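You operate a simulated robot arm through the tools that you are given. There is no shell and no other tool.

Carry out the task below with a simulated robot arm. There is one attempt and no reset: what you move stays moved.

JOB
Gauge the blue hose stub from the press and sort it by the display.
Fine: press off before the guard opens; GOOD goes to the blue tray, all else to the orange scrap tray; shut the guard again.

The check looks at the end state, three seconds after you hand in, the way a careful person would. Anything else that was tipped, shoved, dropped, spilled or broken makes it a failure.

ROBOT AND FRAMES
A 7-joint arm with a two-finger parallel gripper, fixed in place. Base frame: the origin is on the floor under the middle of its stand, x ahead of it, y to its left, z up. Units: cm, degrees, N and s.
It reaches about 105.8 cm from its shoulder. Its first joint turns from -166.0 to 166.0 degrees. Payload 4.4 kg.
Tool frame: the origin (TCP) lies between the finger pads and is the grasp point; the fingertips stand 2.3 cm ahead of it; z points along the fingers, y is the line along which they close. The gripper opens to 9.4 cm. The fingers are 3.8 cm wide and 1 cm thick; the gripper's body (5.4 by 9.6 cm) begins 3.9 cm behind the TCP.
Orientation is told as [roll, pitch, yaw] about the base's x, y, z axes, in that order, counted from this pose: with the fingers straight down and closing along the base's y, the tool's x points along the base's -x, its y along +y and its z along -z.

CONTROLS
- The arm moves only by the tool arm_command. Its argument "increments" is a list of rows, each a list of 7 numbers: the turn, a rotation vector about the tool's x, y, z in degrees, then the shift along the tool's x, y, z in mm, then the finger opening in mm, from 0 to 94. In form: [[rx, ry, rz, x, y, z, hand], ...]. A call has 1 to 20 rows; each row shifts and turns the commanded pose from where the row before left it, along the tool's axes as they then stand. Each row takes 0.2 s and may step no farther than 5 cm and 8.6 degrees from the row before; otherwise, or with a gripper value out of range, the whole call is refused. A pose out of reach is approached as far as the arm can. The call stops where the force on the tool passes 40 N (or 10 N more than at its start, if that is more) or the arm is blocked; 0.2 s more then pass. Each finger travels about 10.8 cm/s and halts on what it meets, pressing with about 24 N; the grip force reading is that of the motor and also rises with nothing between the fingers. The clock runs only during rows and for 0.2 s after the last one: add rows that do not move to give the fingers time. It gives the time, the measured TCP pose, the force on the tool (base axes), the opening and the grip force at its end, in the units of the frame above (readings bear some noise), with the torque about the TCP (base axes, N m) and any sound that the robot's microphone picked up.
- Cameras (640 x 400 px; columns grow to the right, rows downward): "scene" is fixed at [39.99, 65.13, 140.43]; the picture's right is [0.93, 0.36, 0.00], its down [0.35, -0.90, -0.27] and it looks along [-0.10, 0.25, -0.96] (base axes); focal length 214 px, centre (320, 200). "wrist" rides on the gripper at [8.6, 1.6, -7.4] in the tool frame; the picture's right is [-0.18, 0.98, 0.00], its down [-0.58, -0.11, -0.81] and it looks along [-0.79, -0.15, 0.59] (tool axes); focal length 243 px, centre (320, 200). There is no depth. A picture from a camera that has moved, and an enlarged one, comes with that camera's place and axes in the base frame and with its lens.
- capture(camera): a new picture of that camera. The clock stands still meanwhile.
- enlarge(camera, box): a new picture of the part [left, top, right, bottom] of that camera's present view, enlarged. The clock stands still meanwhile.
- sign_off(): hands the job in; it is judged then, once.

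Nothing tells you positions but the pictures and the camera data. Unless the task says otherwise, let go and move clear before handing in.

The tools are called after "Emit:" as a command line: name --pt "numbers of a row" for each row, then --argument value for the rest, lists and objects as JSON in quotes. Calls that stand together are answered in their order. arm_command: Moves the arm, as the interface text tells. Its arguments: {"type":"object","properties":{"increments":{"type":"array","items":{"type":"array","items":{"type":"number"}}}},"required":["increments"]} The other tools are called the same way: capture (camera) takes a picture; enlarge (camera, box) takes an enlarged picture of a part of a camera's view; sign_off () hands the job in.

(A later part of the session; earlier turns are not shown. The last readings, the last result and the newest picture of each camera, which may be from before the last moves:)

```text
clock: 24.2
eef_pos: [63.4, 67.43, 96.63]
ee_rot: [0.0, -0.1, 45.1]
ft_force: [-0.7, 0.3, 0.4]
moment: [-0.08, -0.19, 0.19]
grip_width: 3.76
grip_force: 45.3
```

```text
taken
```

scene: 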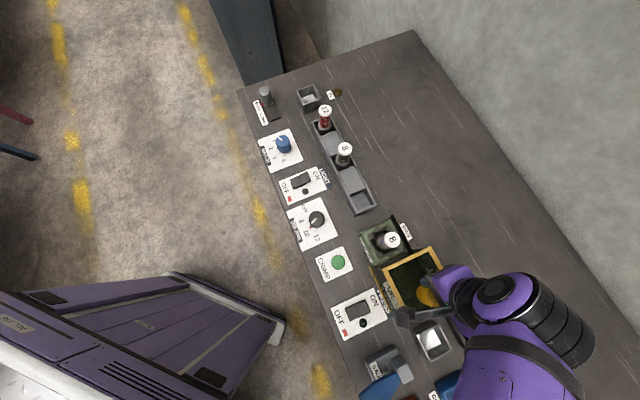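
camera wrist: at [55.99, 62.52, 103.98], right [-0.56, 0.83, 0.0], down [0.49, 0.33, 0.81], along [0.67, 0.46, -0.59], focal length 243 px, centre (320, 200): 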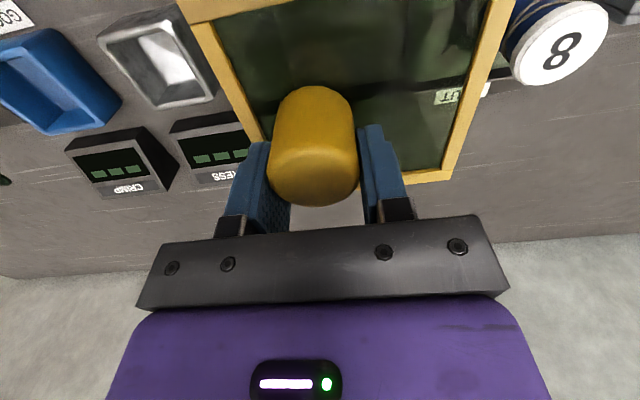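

The stub is now exposed. I'll ease the guard a bit further to its end stop, in small steps so it stays clear of the cup.

Emit:
arm_command --pt "0 0 0 0 -7 0 20" --pt "0 0 0 0 -7 0 20" --pt "0 0 0 0 -6 0 20" --pt "0 0 0 0 0 0 20"

Emit:
capture --camera "wrist"

Emit:
enlarge --camera "scene" --box '[350, 200, 478, 340]'

```text
clock: 25.2
eef_pos: [64.62, 65.9, 96.47]
ee_rot: [-0.1, -0.2, 45.1]
ft_force: [4.0, 5.0, 4.9]
moment: [-0.39, -0.49, -0.2]
grip_width: 3.81
grip_force: 44.7
```

```text
taken
camera wrist: at [57.45, 61.06, 103.98], right [-0.56, 0.83, 0.0], down [0.49, 0.33, 0.81], along [0.67, 0.46, -0.59], focal length 243 px, centre (320, 200)
```

wrist: 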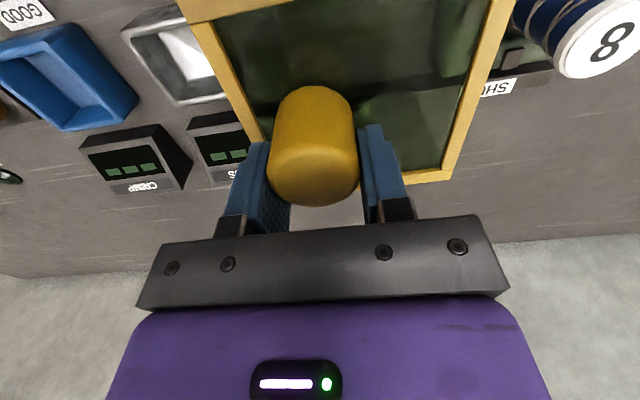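

```text
2.86 times, centred on (414, 270) of scene
camera zoom: at [39.99, 65.13, 140.43], right [0.93, 0.36, 0.0], down [0.35, -0.9, -0.27], along [-0.1, 0.25, -0.96], focal length 613 px, centre (51, 0)
```

zoom: 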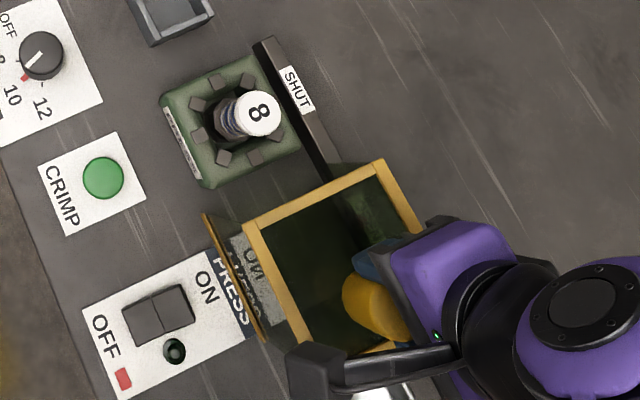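

The guard has moved about 12 cm and the force is starting to rise. I'll try one more small step to check for the stop.

Emit:
arm_command --pt "0 0 0 0 -4 0 20" --pt "0 0 0 0 0 0 20"

```text
clock: 25.8
eef_pos: [64.91, 65.77, 96.57]
ee_rot: [0.0, 0.0, 45.0]
ft_force: [7.2, 6.6, 3.6]
moment: [0.49, -1.02, 0.0]
grip_width: 3.82
grip_force: 44.6
```

The guard is open by about 12.3 cm; the stub cap is at about (53.7, 75.2, 91.2). I'll release the knob, rise, and look at the stub.

Emit:
arm_command --pt "0 0 0 0 2 0 40" --pt "0 0 0 0 0 0 60" --pt "0 0 0 0 0 0 60" --pt "0 0 0 0 0 -20 60" --pt "0 0 0 0 0 -40 60" --pt "0 0 0 30 0 -10 60" --pt "0 0 0 45 25 0 60" --pt "0 0 0 45 25 0 94" --pt "0 0 0 0 20 0 94" --pt "0 0 0 0 0 0 94"

Emit:
capture --camera "wrist"

Emit:
capture --camera "scene"

```text
refused: row 7 steps farther than a row can; nothing moved
```

```text
taken
camera wrist: at [57.73, 60.78, 103.98], right [-0.56, 0.83, 0.0], down [0.49, 0.33, 0.81], along [0.67, 0.46, -0.59], focal length 243 px, centre (320, 200)
```

wrist: 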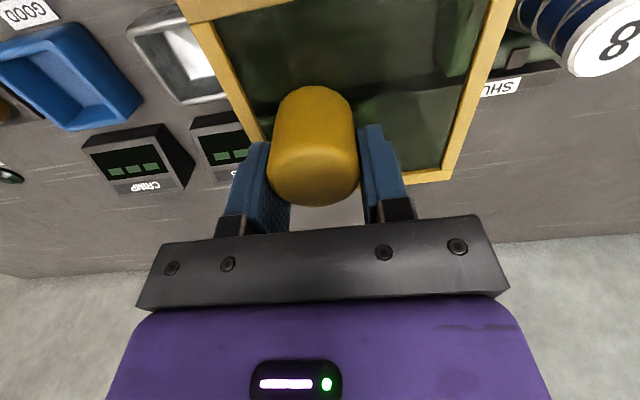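

```text
taken
```

scene: 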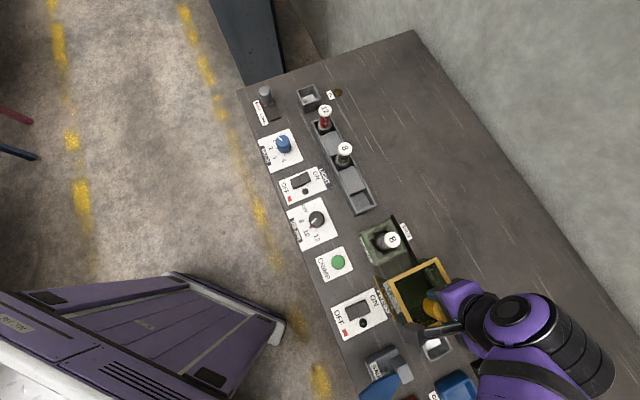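

One row was slightly too long, so I'll repeat the sequence with smaller steps.

Emit:
arm_command --pt "0 0 0 0 2 0 40" --pt "0 0 0 0 0 0 60" --pt "0 0 0 0 0 0 60" --pt "0 0 0 0 0 -20 60" --pt "0 0 0 0 0 -40 60" --pt "0 0 0 30 0 -10 60" --pt "0 0 0 40 25 0 60" --pt "0 0 0 40 25 0 94" --pt "0 0 0 0 30 0 94" --pt "0 0 0 0 0 0 94"

Emit:
capture --camera "wrist"

Emit:
capture --camera "scene"

```text
clock: 28.0
eef_pos: [51.34, 63.68, 103.58]
ee_rot: [0.0, 0.0, 45.0]
ft_force: [0.2, 1.1, 0.0]
moment: [0.05, 0.01, -0.02]
grip_width: 9.37
grip_force: 0.1
```

```text
taken
camera wrist: at [44.12, 58.77, 111.06], right [-0.56, 0.83, 0.0], down [0.49, 0.33, 0.81], along [0.67, 0.46, -0.59], focal length 243 px, centre (320, 200)
```

wrist: 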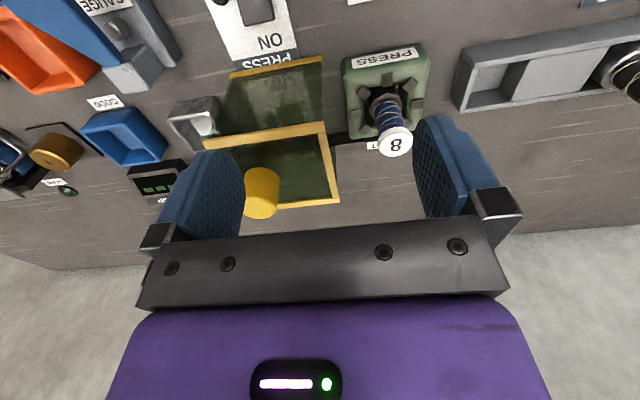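

```text
taken
```

scene: 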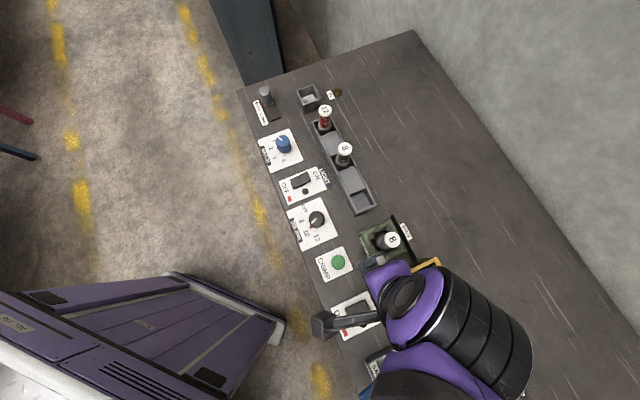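

Emit:
enlarge --camera "wrist" --box '[330, 30, 450, 170]'

Emit:
enlarge --camera "wrist" --box '[150, 50, 340, 230]'

Emit:
enlarge --camera "scene" --box '[350, 210, 430, 275]'

```text
2.86 times, centred on (390, 100) of wrist
camera zoom: at [44.12, 58.77, 111.06], right [-0.56, 0.83, 0.0], down [0.49, 0.33, 0.81], along [0.67, 0.46, -0.59], focal length 693 px, centre (120, 486)
```

zoom: 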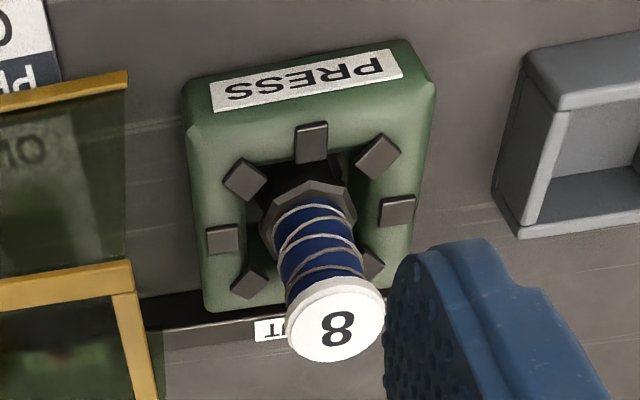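

```text
2.22 times, centred on (245, 140) of wrist
camera zoom: at [44.12, 58.77, 111.06], right [-0.56, 0.83, 0.0], down [0.49, 0.33, 0.81], along [0.67, 0.46, -0.59], focal length 539 px, centre (487, 333)
```

zoom: 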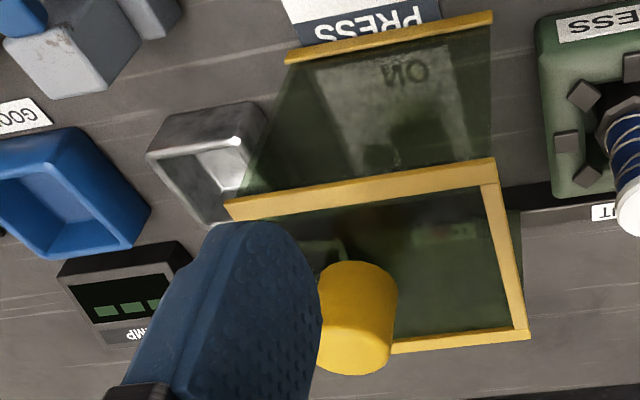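

```text
6.15 times, centred on (390, 242) of scene
camera zoom: at [39.99, 65.13, 140.43], right [0.93, 0.36, 0.0], down [0.35, -0.9, -0.27], along [-0.1, 0.25, -0.96], focal length 1320 px, centre (-111, -62)
```

zoom: 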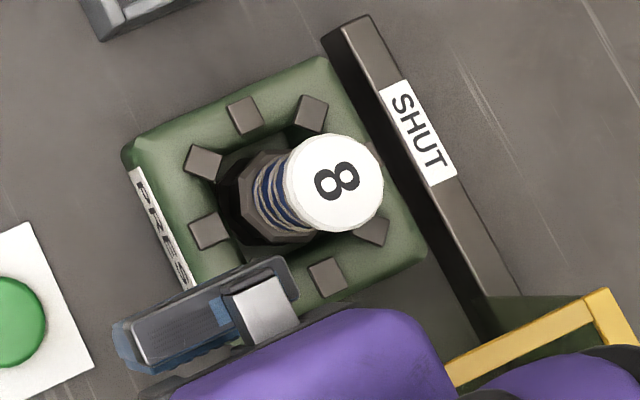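

The stub stands upright in the press with its cap centre at about (53.8, 75.25, 90.9). I'll move directly over it with the fingers opened to 65 mm and check alignment.

Emit:
arm_command --pt "0 0 0 0 32 0 65" --pt "0 0 0 0 32 0 65" --pt "0 0 0 -49 0 0 65" --pt "0 0 0 -49 0 0 65" --pt "0 0 0 0 0 30 65" --pt "0 0 0 0 0 30 65" --pt "0 0 0 0 0 0 65" --pt "0 0 0 0 0 0 65"

Emit:
capture --camera "wrist"

Emit:
enlarge --camera "scene" --box '[340, 200, 468, 300]'

```text
clock: 29.8
eef_pos: [53.86, 75.3, 97.49]
ee_rot: [0.0, 0.0, 45.1]
ft_force: [-0.2, -0.2, -0.3]
moment: [0.0, -0.02, 0.01]
grip_width: 6.51
grip_force: 0.0
```

```text
taken
camera wrist: at [46.63, 70.34, 104.94], right [-0.56, 0.83, 0.0], down [0.49, 0.33, 0.81], along [0.67, 0.46, -0.59], focal length 243 px, centre (320, 200)
```

wrist: 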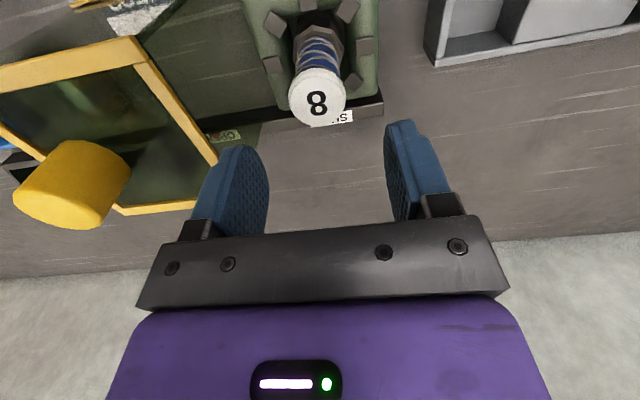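

```text
4.00 times, centred on (404, 250) of scene
camera zoom: at [39.99, 65.13, 140.43], right [0.93, 0.36, 0.0], down [0.35, -0.9, -0.27], along [-0.1, 0.25, -0.96], focal length 858 px, centre (-16, 0)
```

zoom: 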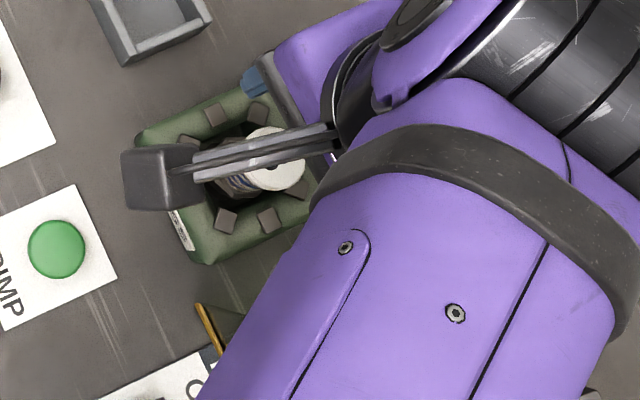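

The cap is centred between the fingers within about 3 mm. I'll descend to the cap and close.

Emit:
arm_command --pt "0 0 0 2 -1 25 65" --pt "0 0 0 0 0 25 65" --pt "0 0 0 0 0 22 65" --pt "0 0 0 0 0 0 65"

Emit:
capture --camera "wrist"

```text
clock: 30.8
eef_pos: [53.98, 75.22, 90.21]
ee_rot: [-0.1, 0.0, 45.0]
ft_force: [0.3, 0.0, 0.1]
moment: [-0.01, -0.01, 0.03]
grip_width: 6.46
grip_force: 0.0
```

```text
taken
camera wrist: at [46.57, 70.22, 97.69], right [-0.56, 0.83, 0.0], down [0.49, 0.33, 0.81], along [0.67, 0.46, -0.59], focal length 243 px, centre (320, 200)
```

wrist: 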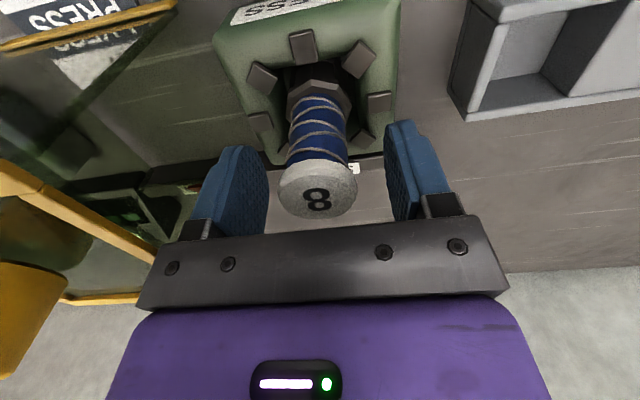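

Good alignment: the cap is right at the grasp point. Closing now.

Emit:
arm_command --pt "0 0 0 0 0 0 45" --pt "0 0 0 0 0 0 25" --pt "0 0 0 0 0 0 15" --pt "0 0 0 0 0 0 15"

Emit:
capture --camera "wrist"

```text
clock: 31.8
eef_pos: [53.7, 75.14, 90.25]
ee_rot: [0.0, 0.0, 45.0]
ft_force: [0.3, 0.7, -0.1]
moment: [0.0, 0.04, 0.01]
grip_width: 3.52
grip_force: 23.8
```

```text
taken
camera wrist: at [46.57, 70.21, 97.7], right [-0.56, 0.83, 0.0], down [0.49, 0.33, 0.81], along [0.67, 0.46, -0.59], focal length 243 px, centre (320, 200)
```

wrist: 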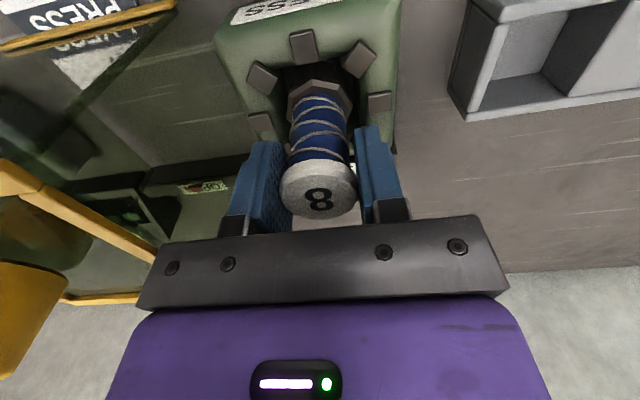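

The stub is gripped. I'll lift it straight up slowly and check that it comes out cleanly.

Emit:
arm_command --pt "0 0 0 0 0 -8 15" --pt "0 0 0 0 0 -12 15" --pt "0 0 0 0 0 -20 15" --pt "0 0 0 0 0 -25 15" --pt "0 0 0 0 0 0 15"

Emit:
capture --camera "wrist"

Emit:
enlarge --camera "scene" --box '[340, 200, 468, 300]'

```text
clock: 33.0
eef_pos: [54.02, 75.08, 96.8]
ee_rot: [0.0, 0.0, 45.1]
ft_force: [-0.5, 0.1, -3.2]
moment: [0.01, 0.02, 0.0]
grip_width: 3.51
grip_force: 24.2
```

```text
taken
camera wrist: at [46.67, 70.08, 104.25], right [-0.56, 0.83, 0.0], down [0.49, 0.33, 0.81], along [0.67, 0.46, -0.59], focal length 243 px, centre (320, 200)
```

wrist: 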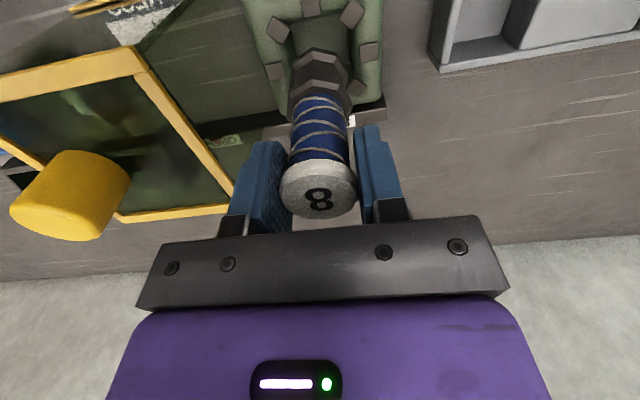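

```text
4.00 times, centred on (404, 250) of scene
camera zoom: at [39.99, 65.13, 140.43], right [0.93, 0.36, 0.0], down [0.35, -0.9, -0.27], along [-0.1, 0.25, -0.96], focal length 858 px, centre (-16, 0)
```

zoom: 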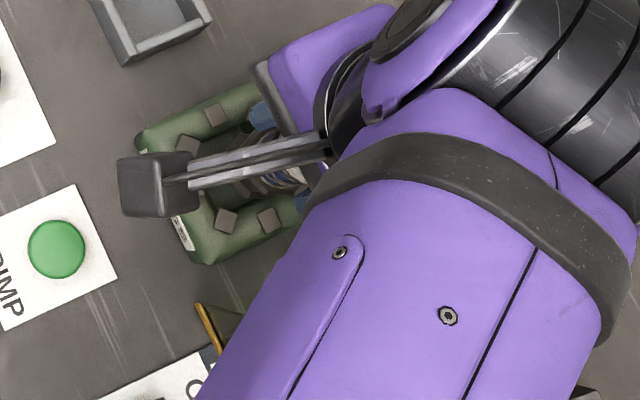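

The stub came out cleanly. I'll lift higher, pull back from the press, and look at its full length.

Emit:
arm_command --pt "0 0 0 0 0 -30 15" --pt "0 0 0 0 0 -30 15" --pt "0 0 0 0 0 -25 15" --pt "0 0 0 35 0 0 15" --pt "0 0 0 40 0 0 15" --pt "0 0 0 40 0 0 15" --pt "0 0 0 35 0 0 15" --pt "0 0 0 0 0 0 15"

Emit:
capture --camera "wrist"

Emit:
capture --camera "scene"

```text
clock: 34.8
eef_pos: [43.09, 64.37, 105.16]
ee_rot: [0.0, -0.1, 45.0]
ft_force: [0.9, -0.4, -2.5]
moment: [0.03, -0.03, -0.02]
grip_width: 3.52
grip_force: 24.0
```

```text
taken
camera wrist: at [35.8, 59.36, 112.69], right [-0.56, 0.83, 0.0], down [0.49, 0.33, 0.81], along [0.67, 0.46, -0.59], focal length 243 px, centre (320, 200)
```

wrist: 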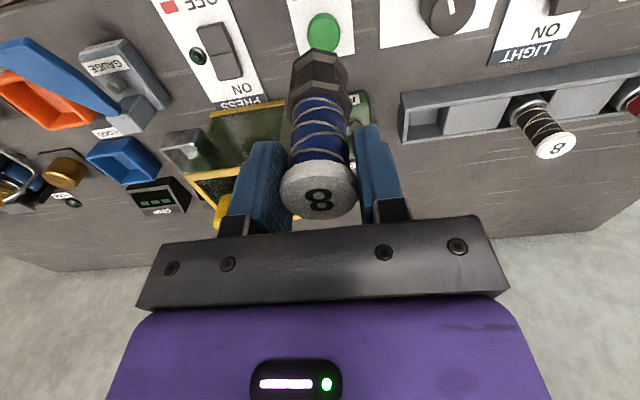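

```text
taken
```

scene: 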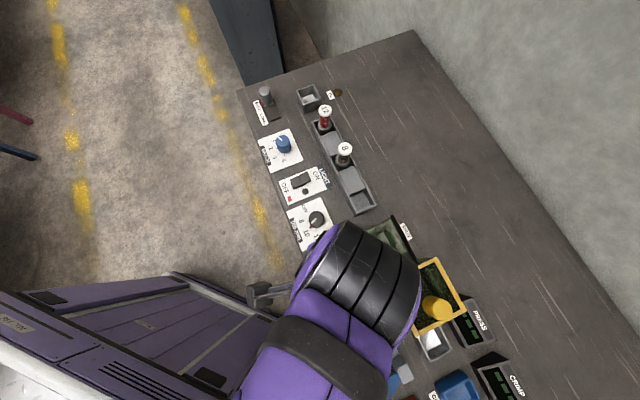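

Emit:
enlarge --camera "wrist" --box '[250, 30, 390, 230]'

Emit:
enlarge --camera "wrist" --box '[40, 20, 240, 240]'

Emit:
enlarge --camera "scene" --box '[380, 250, 500, 400]'

```text
2.00 times, centred on (320, 130) of wrist
camera zoom: at [35.8, 59.36, 112.69], right [-0.56, 0.83, 0.0], down [0.49, 0.33, 0.81], along [0.67, 0.46, -0.59], focal length 485 px, centre (320, 340)
```

zoom: 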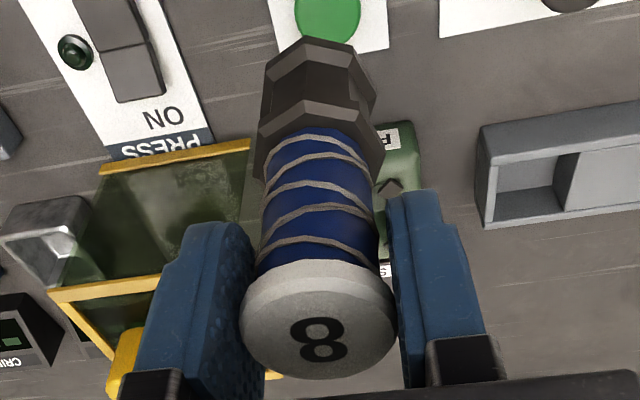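

```text
1.82 times, centred on (140, 130) of wrist
camera zoom: at [35.8, 59.36, 112.69], right [-0.56, 0.83, 0.0], down [0.49, 0.33, 0.81], along [0.67, 0.46, -0.59], focal length 441 px, centre (647, 327)
```

zoom: 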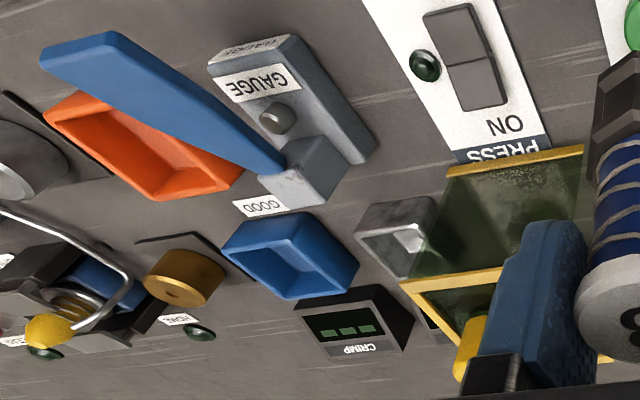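

```text
2.67 times, centred on (440, 325) of scene
camera zoom: at [39.99, 65.13, 140.43], right [0.93, 0.36, 0.0], down [0.35, -0.9, -0.27], along [-0.1, 0.25, -0.96], focal length 572 px, centre (0, -133)
```

zoom: 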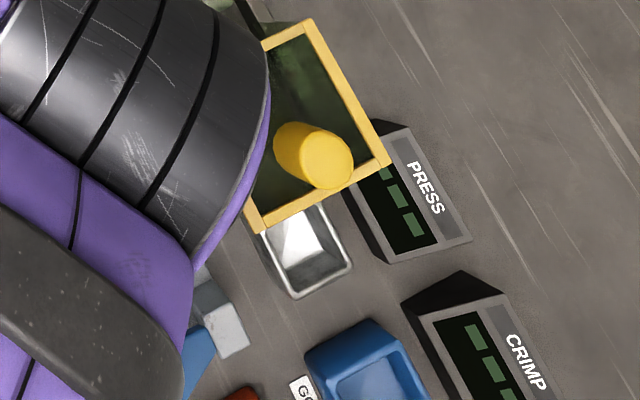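

The stub is about 10.2 cm long with its bottom about 9.5 cm below the TCP, and the ferrule is about 3.8 cm across, which fits the square metal cup (about 4.4 cm inside). I'll move along the bench toward the cup and measure it from several views.

Emit:
arm_command --pt "0 0 0 0 -40 0 15" --pt "0 0 0 0 -40 0 15" --pt "0 0 0 0 -40 0 15" --pt "0 0 0 0 -40 0 15" --pt "0 0 0 0 -20 0 15" --pt "0 0 0 0 0 0 15"

Emit:
capture --camera "wrist"

Emit:
enlarge --camera "wrist" --box '[160, 60, 320, 160]'

Emit:
capture --camera "scene"

```text
clock: 36.2
eef_pos: [55.98, 51.39, 105.49]
ee_rot: [0.0, 0.0, 45.1]
ft_force: [-0.3, -0.9, -2.3]
moment: [-0.01, 0.0, -0.01]
grip_width: 3.49
grip_force: 24.4
```

```text
taken
camera wrist: at [48.77, 46.52, 112.85], right [-0.57, 0.82, 0.0], down [0.49, 0.33, 0.81], along [0.67, 0.46, -0.59], focal length 243 px, centre (320, 200)
```

wrist: 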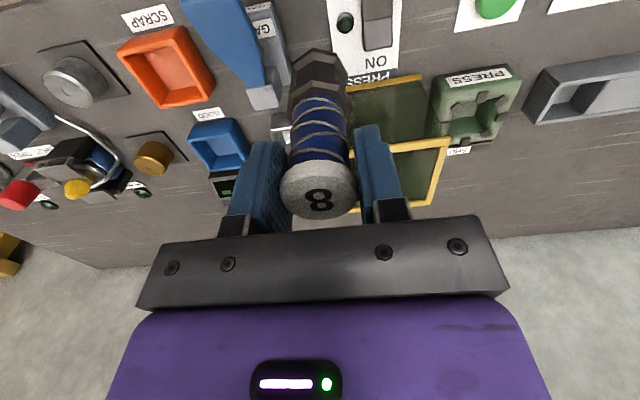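

```text
4.00 times, centred on (240, 110) of wrist
camera zoom: at [48.77, 46.52, 112.85], right [-0.57, 0.82, 0.0], down [0.49, 0.33, 0.81], along [0.67, 0.46, -0.59], focal length 970 px, centre (640, 560)
```

zoom: 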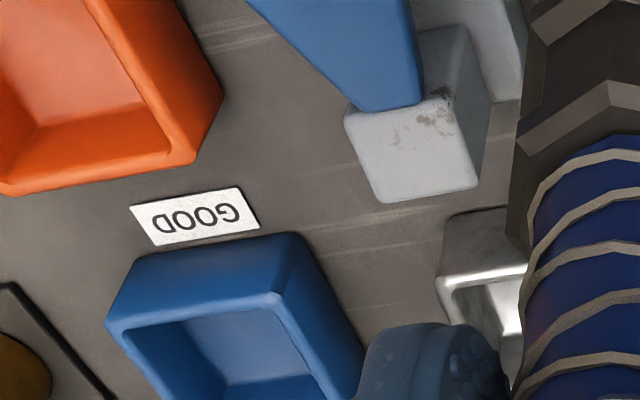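

```text
taken
```

scene: 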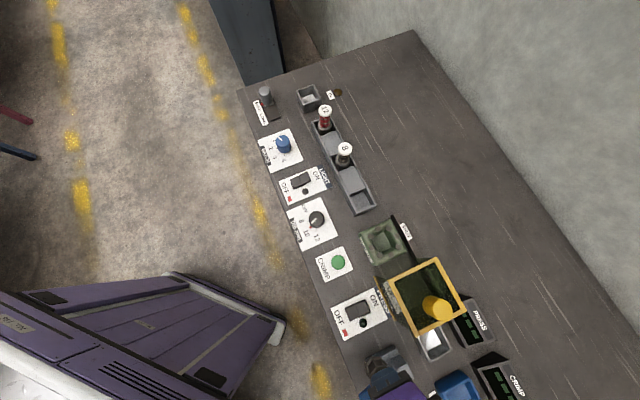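

The stub hides the cup from here. I'll go to the +d side of it, staying high, for a clear view.

Emit:
arm_command --pt "0 0 0 0 -42 0 15" --pt "0 0 0 0 -42 0 15" --pt "0 0 0 0 -43 0 15" --pt "0 0 0 -40 0 0 15" --pt "0 0 0 -40 0 0 15" --pt "0 0 0 0 0 0 15" --pt "0 0 0 0 0 0 15"

Emit:
capture --camera "wrist"

Emit:
enlarge --camera "wrist" --box '[350, 40, 446, 100]'

Emit:
enlarge --camera "wrist" --box '[220, 0, 412, 120]'

```text
clock: 37.8
eef_pos: [70.64, 48.33, 105.2]
ee_rot: [0.0, 0.0, 45.0]
ft_force: [-0.3, 0.6, -2.3]
moment: [-0.02, 0.0, 0.0]
grip_width: 3.5
grip_force: 24.0
```

```text
taken
camera wrist: at [63.45, 43.41, 112.69], right [-0.56, 0.83, 0.0], down [0.49, 0.33, 0.81], along [0.67, 0.46, -0.59], focal length 243 px, centre (320, 200)
```

wrist: 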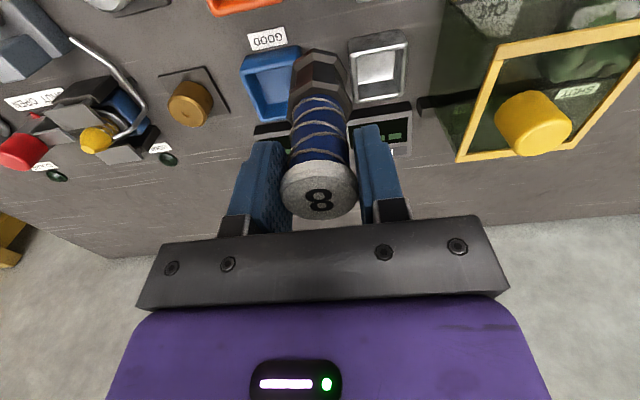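

```text
6.67 times, centred on (398, 70) of wrist
camera zoom: at [63.45, 43.41, 112.69], right [-0.56, 0.83, 0.0], down [0.49, 0.33, 0.81], along [0.67, 0.46, -0.59], focal length 1618 px, centre (-200, 1067)
```

zoom: 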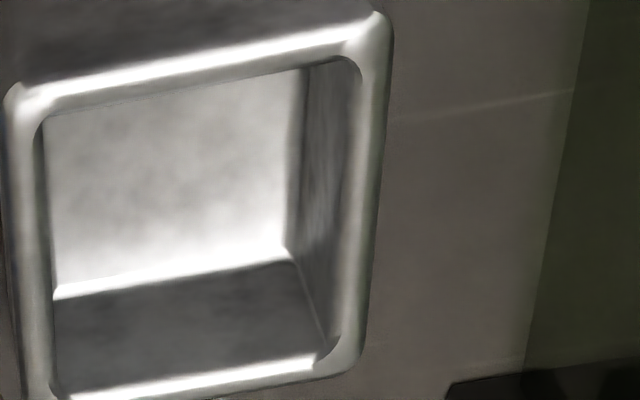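

```text
3.33 times, centred on (316, 60) of wrist
camera zoom: at [63.45, 43.41, 112.69], right [-0.56, 0.83, 0.0], down [0.49, 0.33, 0.81], along [0.67, 0.46, -0.59], focal length 809 px, centre (333, 667)
```

zoom: 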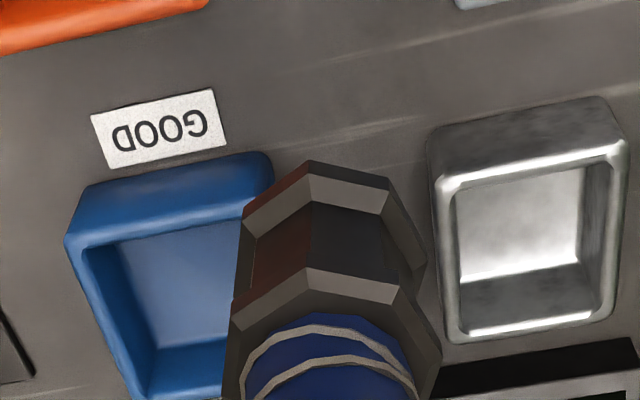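

The cup is empty and its rim centre is about (71.75, 57.35, 83.5). I'll move over it and come partway down to check alignment visually.

Emit:
arm_command --pt "0 0 0 -36 28 0 15" --pt "0 0 0 -36 28 0 15" --pt "0 0 0 0 0 30 15" --pt "0 0 0 0 0 30 15" --pt "0 0 0 0 0 20 15" --pt "0 0 0 0 0 0 15" --pt "0 0 0 0 0 0 15"

Emit:
capture --camera "wrist"

Emit:
enlarge --camera "wrist" --box '[250, 0, 410, 100]'

Emit:
enlarge --camera "scene" --box '[380, 290, 508, 400]'

```text
clock: 39.4
eef_pos: [71.69, 57.29, 97.24]
ee_rot: [0.0, 0.0, 45.0]
ft_force: [0.1, 0.0, -3.0]
moment: [-0.04, 0.02, 0.03]
grip_width: 3.5
grip_force: 24.3
```

```text
taken
camera wrist: at [64.47, 52.4, 104.71], right [-0.56, 0.83, 0.0], down [0.49, 0.33, 0.81], along [0.67, 0.46, -0.59], focal length 243 px, centre (320, 200)
```

wrist: 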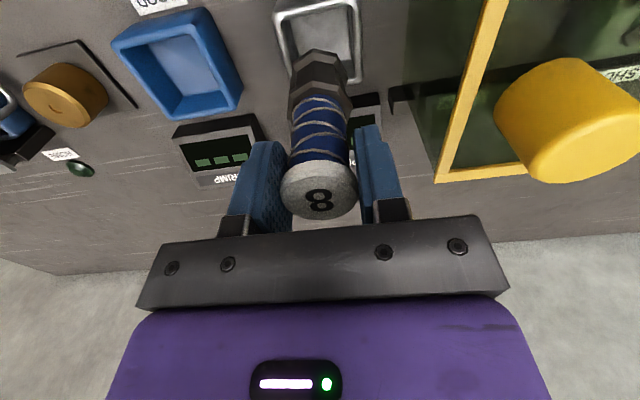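

```text
4.00 times, centred on (330, 50) of wrist
camera zoom: at [64.47, 52.4, 104.71], right [-0.56, 0.83, 0.0], down [0.49, 0.33, 0.81], along [0.67, 0.46, -0.59], focal length 970 px, centre (280, 800)
```

zoom: 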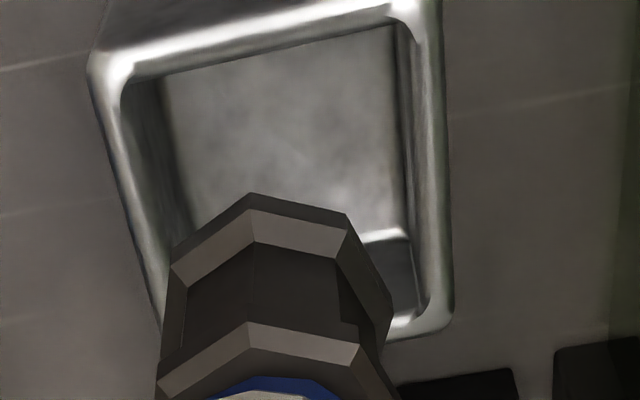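

```text
3.64 times, centred on (444, 345) of scene
camera zoom: at [39.99, 65.13, 140.43], right [0.93, 0.36, 0.0], down [0.35, -0.9, -0.27], along [-0.1, 0.25, -0.96], focal length 780 px, centre (-131, -327)
```

zoom: 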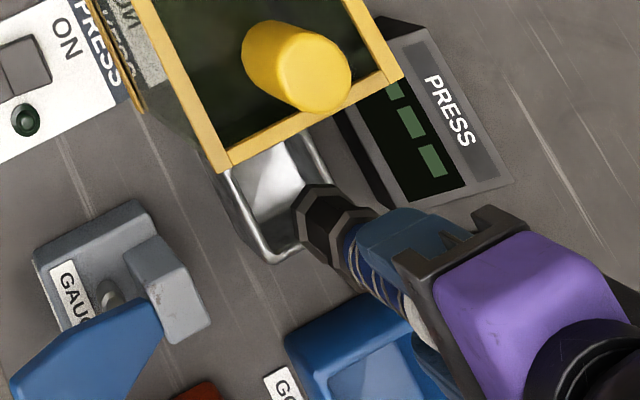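

Alignment looks good, within about 2 mm. I'll correct that and descend until the ferrule is just above the rim for a final check.

Emit:
arm_command --pt "0 0 0 0 2 10 15" --pt "0 0 0 0 0 10 15" --pt "0 0 0 0 0 8 15" --pt "0 0 0 0 0 0 15" --pt "0 0 0 0 0 0 15"

Emit:
enlarge --camera "wrist" --box '[250, 0, 410, 100]'

Emit:
enlarge --camera "scene" --box '[410, 300, 490, 370]'

```text
clock: 40.6
eef_pos: [71.5, 57.58, 94.48]
ee_rot: [0.0, 0.0, 45.0]
ft_force: [-0.5, 1.1, -3.4]
moment: [-0.04, -0.04, -0.02]
grip_width: 3.53
grip_force: 24.2
```

```text
4.00 times, centred on (330, 50) of wrist
camera zoom: at [64.36, 52.58, 101.91], right [-0.56, 0.83, 0.0], down [0.49, 0.33, 0.81], along [0.67, 0.46, -0.59], focal length 970 px, centre (280, 800)
```

zoom: 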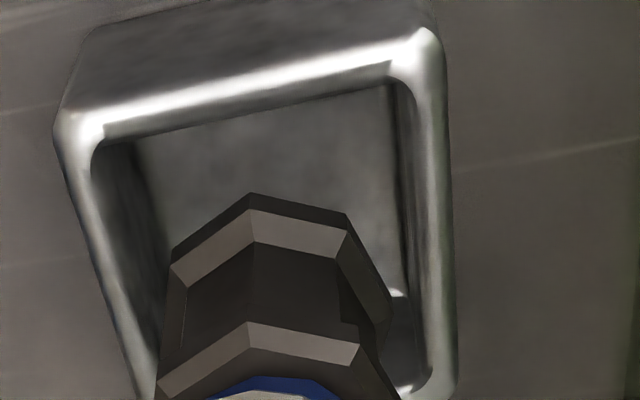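

```text
5.71 times, centred on (450, 335) of scene
camera zoom: at [39.99, 65.13, 140.43], right [0.93, 0.36, 0.0], down [0.35, -0.9, -0.27], along [-0.1, 0.25, -0.96], focal length 1226 px, centre (-423, -571)
```

zoom: 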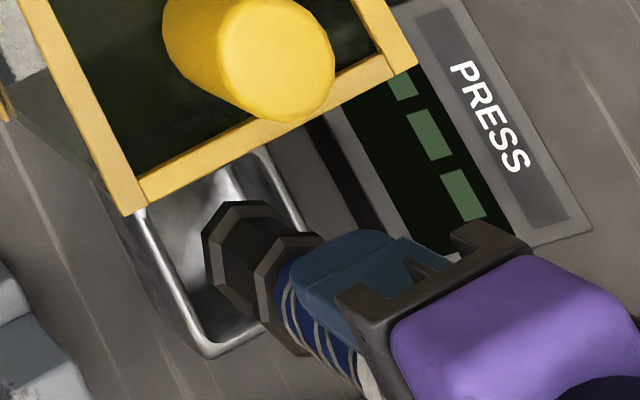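

The ferrule (about 4.1 cm) is centred over the cup opening (about 4.9 cm inside). I'll descend into it slowly.

Emit:
arm_command --pt "0 0 0 1 0 5 15" --pt "0 0 0 0 0 5 15" --pt "0 0 0 0 0 5 15" --pt "0 0 0 0 0 4 15" --pt "0 0 0 0 0 0 15"

Emit:
enlarge --camera "wrist" --box '[250, 0, 410, 100]'

```text
clock: 41.8
eef_pos: [71.37, 57.49, 92.64]
ee_rot: [-0.1, -0.1, 45.0]
ft_force: [-0.4, 0.1, -2.2]
moment: [0.0, -0.03, -0.01]
grip_width: 3.49
grip_force: 23.8
```

```text
4.00 times, centred on (330, 50) of wrist
camera zoom: at [64.21, 52.61, 99.93], right [-0.56, 0.83, 0.0], down [0.49, 0.33, 0.81], along [0.67, 0.46, -0.59], focal length 970 px, centre (280, 800)
```

zoom: 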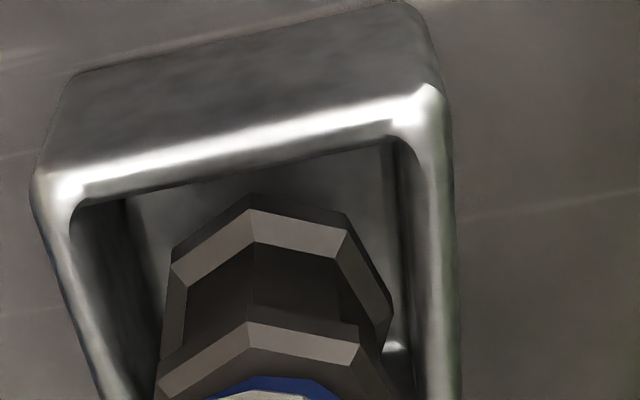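

The ferrule is at the rim level and inside the opening. I'll nudge 1 mm and continue down gently, checking force.

Emit:
arm_command --pt "0 0 0 0 -1 4 15" --pt "0 0 0 0 0 4 15" --pt "0 0 0 0 0 0 15"

Emit:
enlarge --camera "wrist" --box '[250, 0, 410, 100]'

```text
clock: 42.6
eef_pos: [71.46, 57.43, 91.78]
ee_rot: [0.0, -0.1, 45.0]
ft_force: [0.0, -0.4, -3.6]
moment: [0.03, -0.02, 0.01]
grip_width: 3.5
grip_force: 24.0
```

```text
4.00 times, centred on (330, 50) of wrist
camera zoom: at [64.28, 52.51, 99.17], right [-0.56, 0.83, 0.0], down [0.49, 0.33, 0.81], along [0.67, 0.46, -0.59], focal length 970 px, centre (280, 800)
```

zoom: 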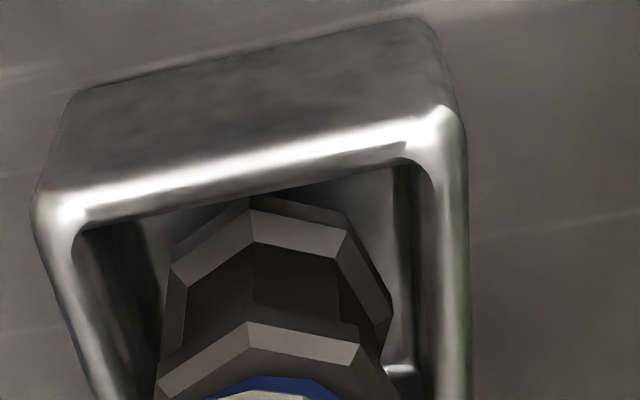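

The ferrule is entering the cup with clearance all round. I'll continue down in small steps.

Emit:
arm_command --pt "0 0 0 0 0 3 15" --pt "0 0 0 0 0 3 15" --pt "0 0 0 0 0 3 15" --pt "0 0 0 0 0 0 15"

Emit:
enlarge --camera "wrist" --box '[250, 0, 410, 100]'

```text
clock: 43.6
eef_pos: [71.58, 57.43, 90.86]
ee_rot: [0.0, 0.1, 45.0]
ft_force: [0.8, -0.4, -2.0]
moment: [-0.03, 0.02, 0.01]
grip_width: 3.51
grip_force: 23.7
```

```text
4.00 times, centred on (330, 50) of wrist
camera zoom: at [64.27, 52.51, 98.38], right [-0.56, 0.83, 0.0], down [0.49, 0.33, 0.81], along [0.67, 0.46, -0.59], focal length 970 px, centre (280, 800)
```

zoom: 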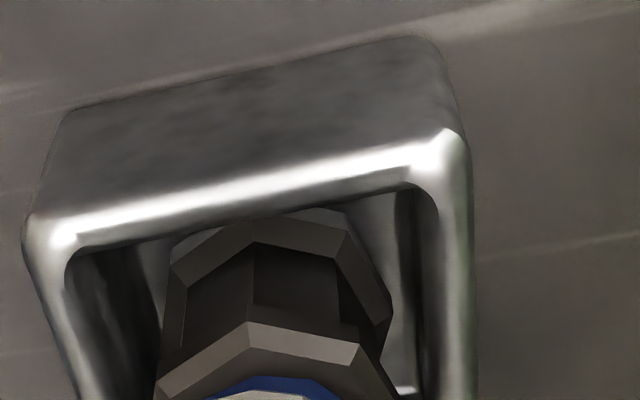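

No contact yet; continuing down.

Emit:
arm_command --pt "0 0 0 0 0 3 15" --pt "0 0 0 0 0 3 15" --pt "0 0 0 0 0 2 15" --pt "0 0 0 0 0 0 15"

Emit:
enlarge --camera "wrist" --box '[250, 0, 410, 100]'

```text
clock: 44.6
eef_pos: [71.62, 57.38, 90.1]
ee_rot: [0.0, -0.2, 45.0]
ft_force: [-1.5, -3.3, 10.5]
moment: [-0.07, 0.26, 0.05]
grip_width: 3.49
grip_force: 24.4
```

```text
4.00 times, centred on (330, 50) of wrist
camera zoom: at [64.33, 52.47, 97.69], right [-0.56, 0.83, 0.0], down [0.49, 0.33, 0.81], along [0.67, 0.46, -0.59], focal length 970 px, centre (280, 800)
```

zoom: 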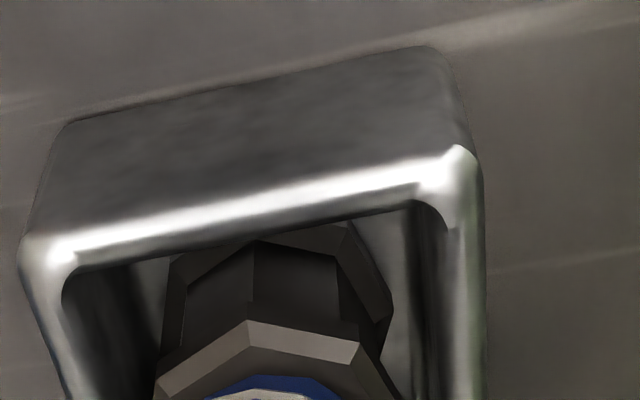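

The ferrule is resting on the cup floor (reaction about 13 N). I'll unload slightly and release.

Emit:
arm_command --pt "0 0 0 0 0 -1.5 15" --pt "0 0 0 0 0 0 25" --pt "0 0 0 0 0 0 45" --pt "0 0 0 0 0 0 60" --pt "0 0 0 0 0 0 60"

Emit:
capture --camera "wrist"

Emit:
enlarge --camera "scene" --box '[380, 290, 508, 400]'

```text
clock: 45.8
eef_pos: [71.59, 57.46, 90.27]
ee_rot: [0.0, 0.0, 45.0]
ft_force: [0.0, 0.2, 0.1]
moment: [0.01, 0.03, -0.01]
grip_width: 6.02
grip_force: 0.1
```

```text
taken
camera wrist: at [64.29, 52.52, 97.7], right [-0.56, 0.83, 0.0], down [0.49, 0.33, 0.81], along [0.67, 0.46, -0.59], focal length 243 px, centre (320, 200)
```

wrist: 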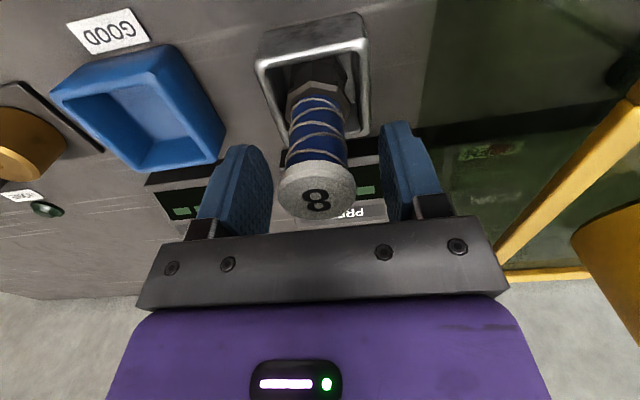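

```text
3.64 times, centred on (444, 345) of scene
camera zoom: at [39.99, 65.13, 140.43], right [0.93, 0.36, 0.0], down [0.35, -0.9, -0.27], along [-0.1, 0.25, -0.96], focal length 780 px, centre (-131, -327)
```

zoom: 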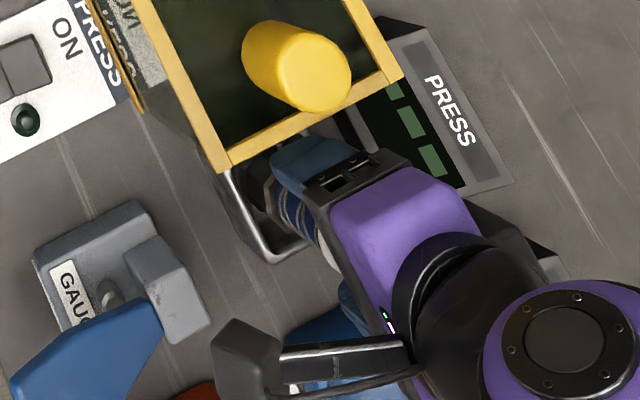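

The stub stands upright in the cup. I'll rise, retreat to above the gauge lever, and look at it.

Emit:
arm_command --pt "0 0 0 0 0 -20 60" --pt "0 0 0 0 0 -40 60" --pt "0 0 0 0 0 -50 60" --pt "0 0 0 0 0 -40 60" --pt "0 0 0 45 0 0 60" --pt "0 0 0 45 0 0 60" --pt "0 0 0 45 0 0 60" --pt "0 0 0 45 0 0 60" --pt "0 0 0 40 0 0 30" --pt "0 0 0 0 0 0 0" --pt "0 0 0 0 0 0 0"

Emit:
capture --camera "wrist"

Emit:
capture --camera "scene"

```text
clock: 48.2
eef_pos: [56.02, 41.74, 105.26]
ee_rot: [0.1, 0.0, 45.1]
ft_force: [-0.1, -0.9, 0.7]
moment: [0.0, 0.0, 0.02]
grip_width: 0.0
grip_force: 24.0
```

```text
taken
camera wrist: at [48.77, 36.79, 112.65], right [-0.56, 0.83, 0.0], down [0.49, 0.33, 0.81], along [0.67, 0.46, -0.59], focal length 243 px, centre (320, 200)
```

wrist: 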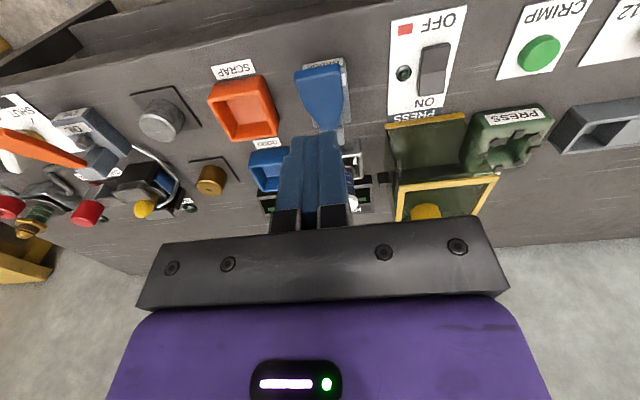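

```text
taken
```

scene: 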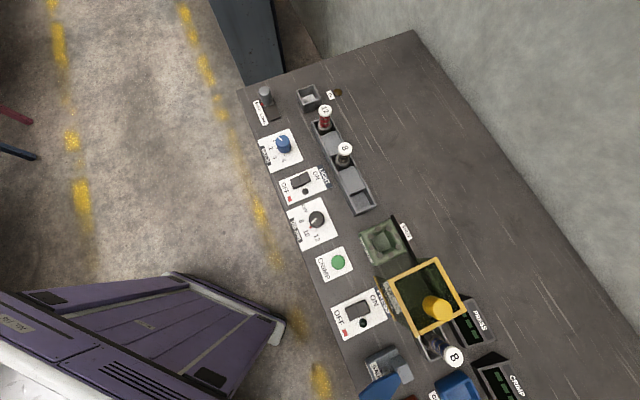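

Emit:
enlarge --camera "wrist" --box '[250, 40, 378, 140]'

Emit:
enlarge --camera "scene" --box '[350, 330, 478, 400]'

```text
4.00 times, centred on (314, 90) of wrist
camera zoom: at [48.77, 36.79, 112.65], right [-0.56, 0.83, 0.0], down [0.49, 0.33, 0.81], along [0.67, 0.46, -0.59], focal length 970 px, centre (344, 640)
```

zoom: 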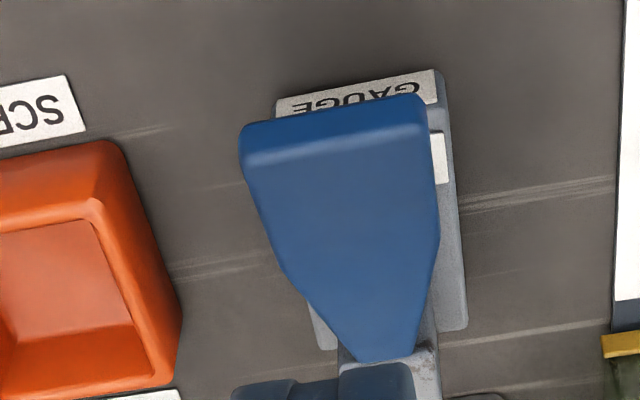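

```text
5.00 times, centred on (414, 365) of scene
camera zoom: at [39.99, 65.13, 140.43], right [0.93, 0.36, 0.0], down [0.35, -0.9, -0.27], along [-0.1, 0.25, -0.96], focal length 1072 px, centre (-150, -625)
```

zoom: 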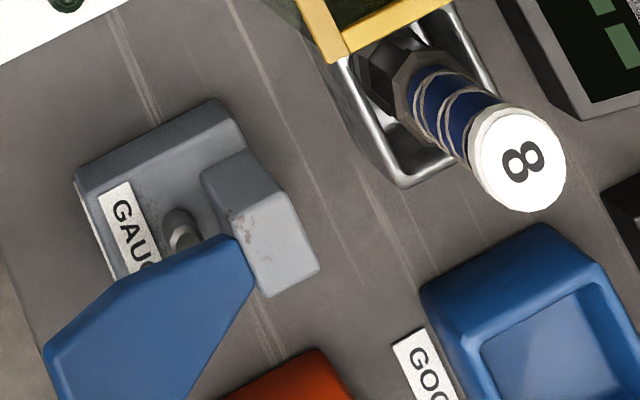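

The lever tip is centred near D 10.7, N 71–75, at z≈90. I'll move the closed fingers over it and lower to just above.

Emit:
arm_command --pt "0 0 0 -42 -6 0 0" --pt "0 0 0 0 0 40 0" --pt "0 0 0 0 0 40 0" --pt "0 0 0 0 0 25 0" --pt "0 0 0 0 0 0 0"

Emit:
capture --camera "wrist"

Emit:
capture --camera "scene"

```text
clock: 49.4
eef_pos: [59.24, 44.21, 94.78]
ee_rot: [0.0, -0.1, 45.0]
ft_force: [0.1, -0.6, -0.5]
moment: [-0.02, 0.0, 0.01]
grip_width: 0.0
grip_force: 24.2
```

```text
taken
camera wrist: at [52.1, 39.31, 102.15], right [-0.56, 0.83, 0.0], down [0.49, 0.33, 0.81], along [0.67, 0.46, -0.59], focal length 243 px, centre (320, 200)
```

wrist: 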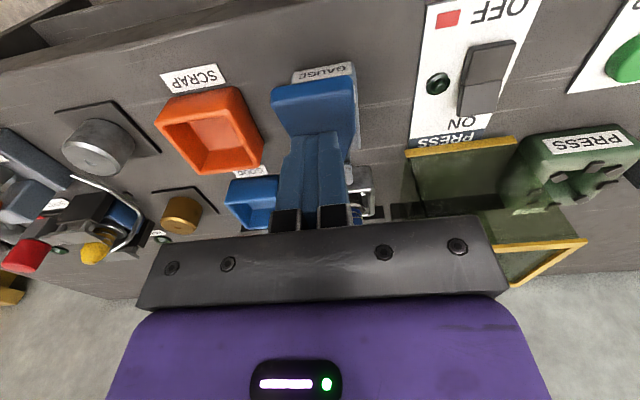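

```text
taken
```

scene: 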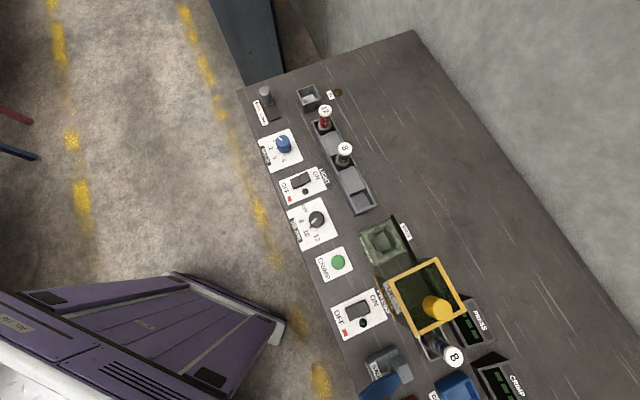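

The fingers are over the lever tip and the CRIMP display stays visible in the scene camera. I'll press down slowly.

Emit:
arm_command --pt "0 0 0 0 0 6 0" --pt "0 0 0 0 0 6 0" --pt "0 0 0 0 0 5 0" --pt "0 0 0 0 0 5 0" --pt "0 0 0 0 0 5 0" --pt "0 0 0 0 0 5 0" --pt "0 0 0 0 0 0 0"

Emit:
enlarge --camera "scene" --box '[350, 320, 542, 400]'

Emit:
capture --camera "wrist"

```text
clock: 51.0
eef_pos: [59.23, 44.31, 91.49]
ee_rot: [0.0, 0.0, 45.0]
ft_force: [-0.2, 0.3, 2.5]
moment: [-0.02, 0.11, 0.0]
grip_width: 0.0
grip_force: 23.6
```

```text
3.33 times, centred on (446, 360) of scene
camera zoom: at [39.99, 65.13, 140.43], right [0.93, 0.36, 0.0], down [0.35, -0.9, -0.27], along [-0.1, 0.25, -0.96], focal length 715 px, centre (-100, -333)
```

zoom: 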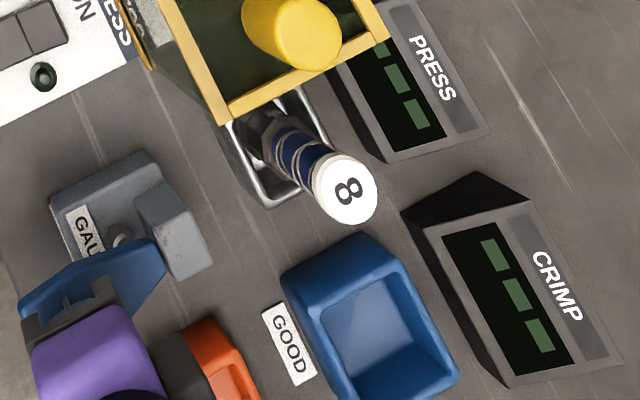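

```text
taken
camera wrist: at [52.1, 39.42, 98.89], right [-0.56, 0.83, 0.0], down [0.49, 0.33, 0.81], along [0.67, 0.46, -0.59], focal length 243 px, centre (320, 200)
```

wrist: 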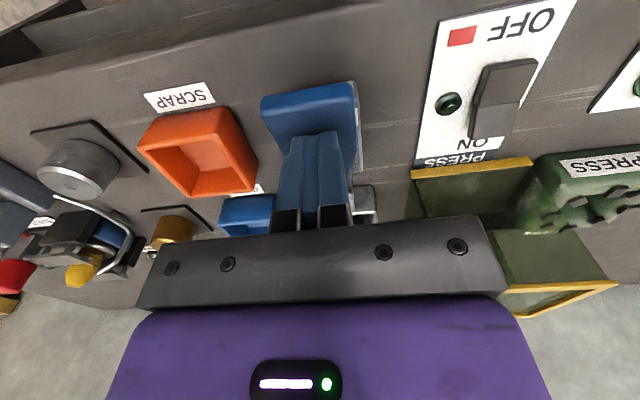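

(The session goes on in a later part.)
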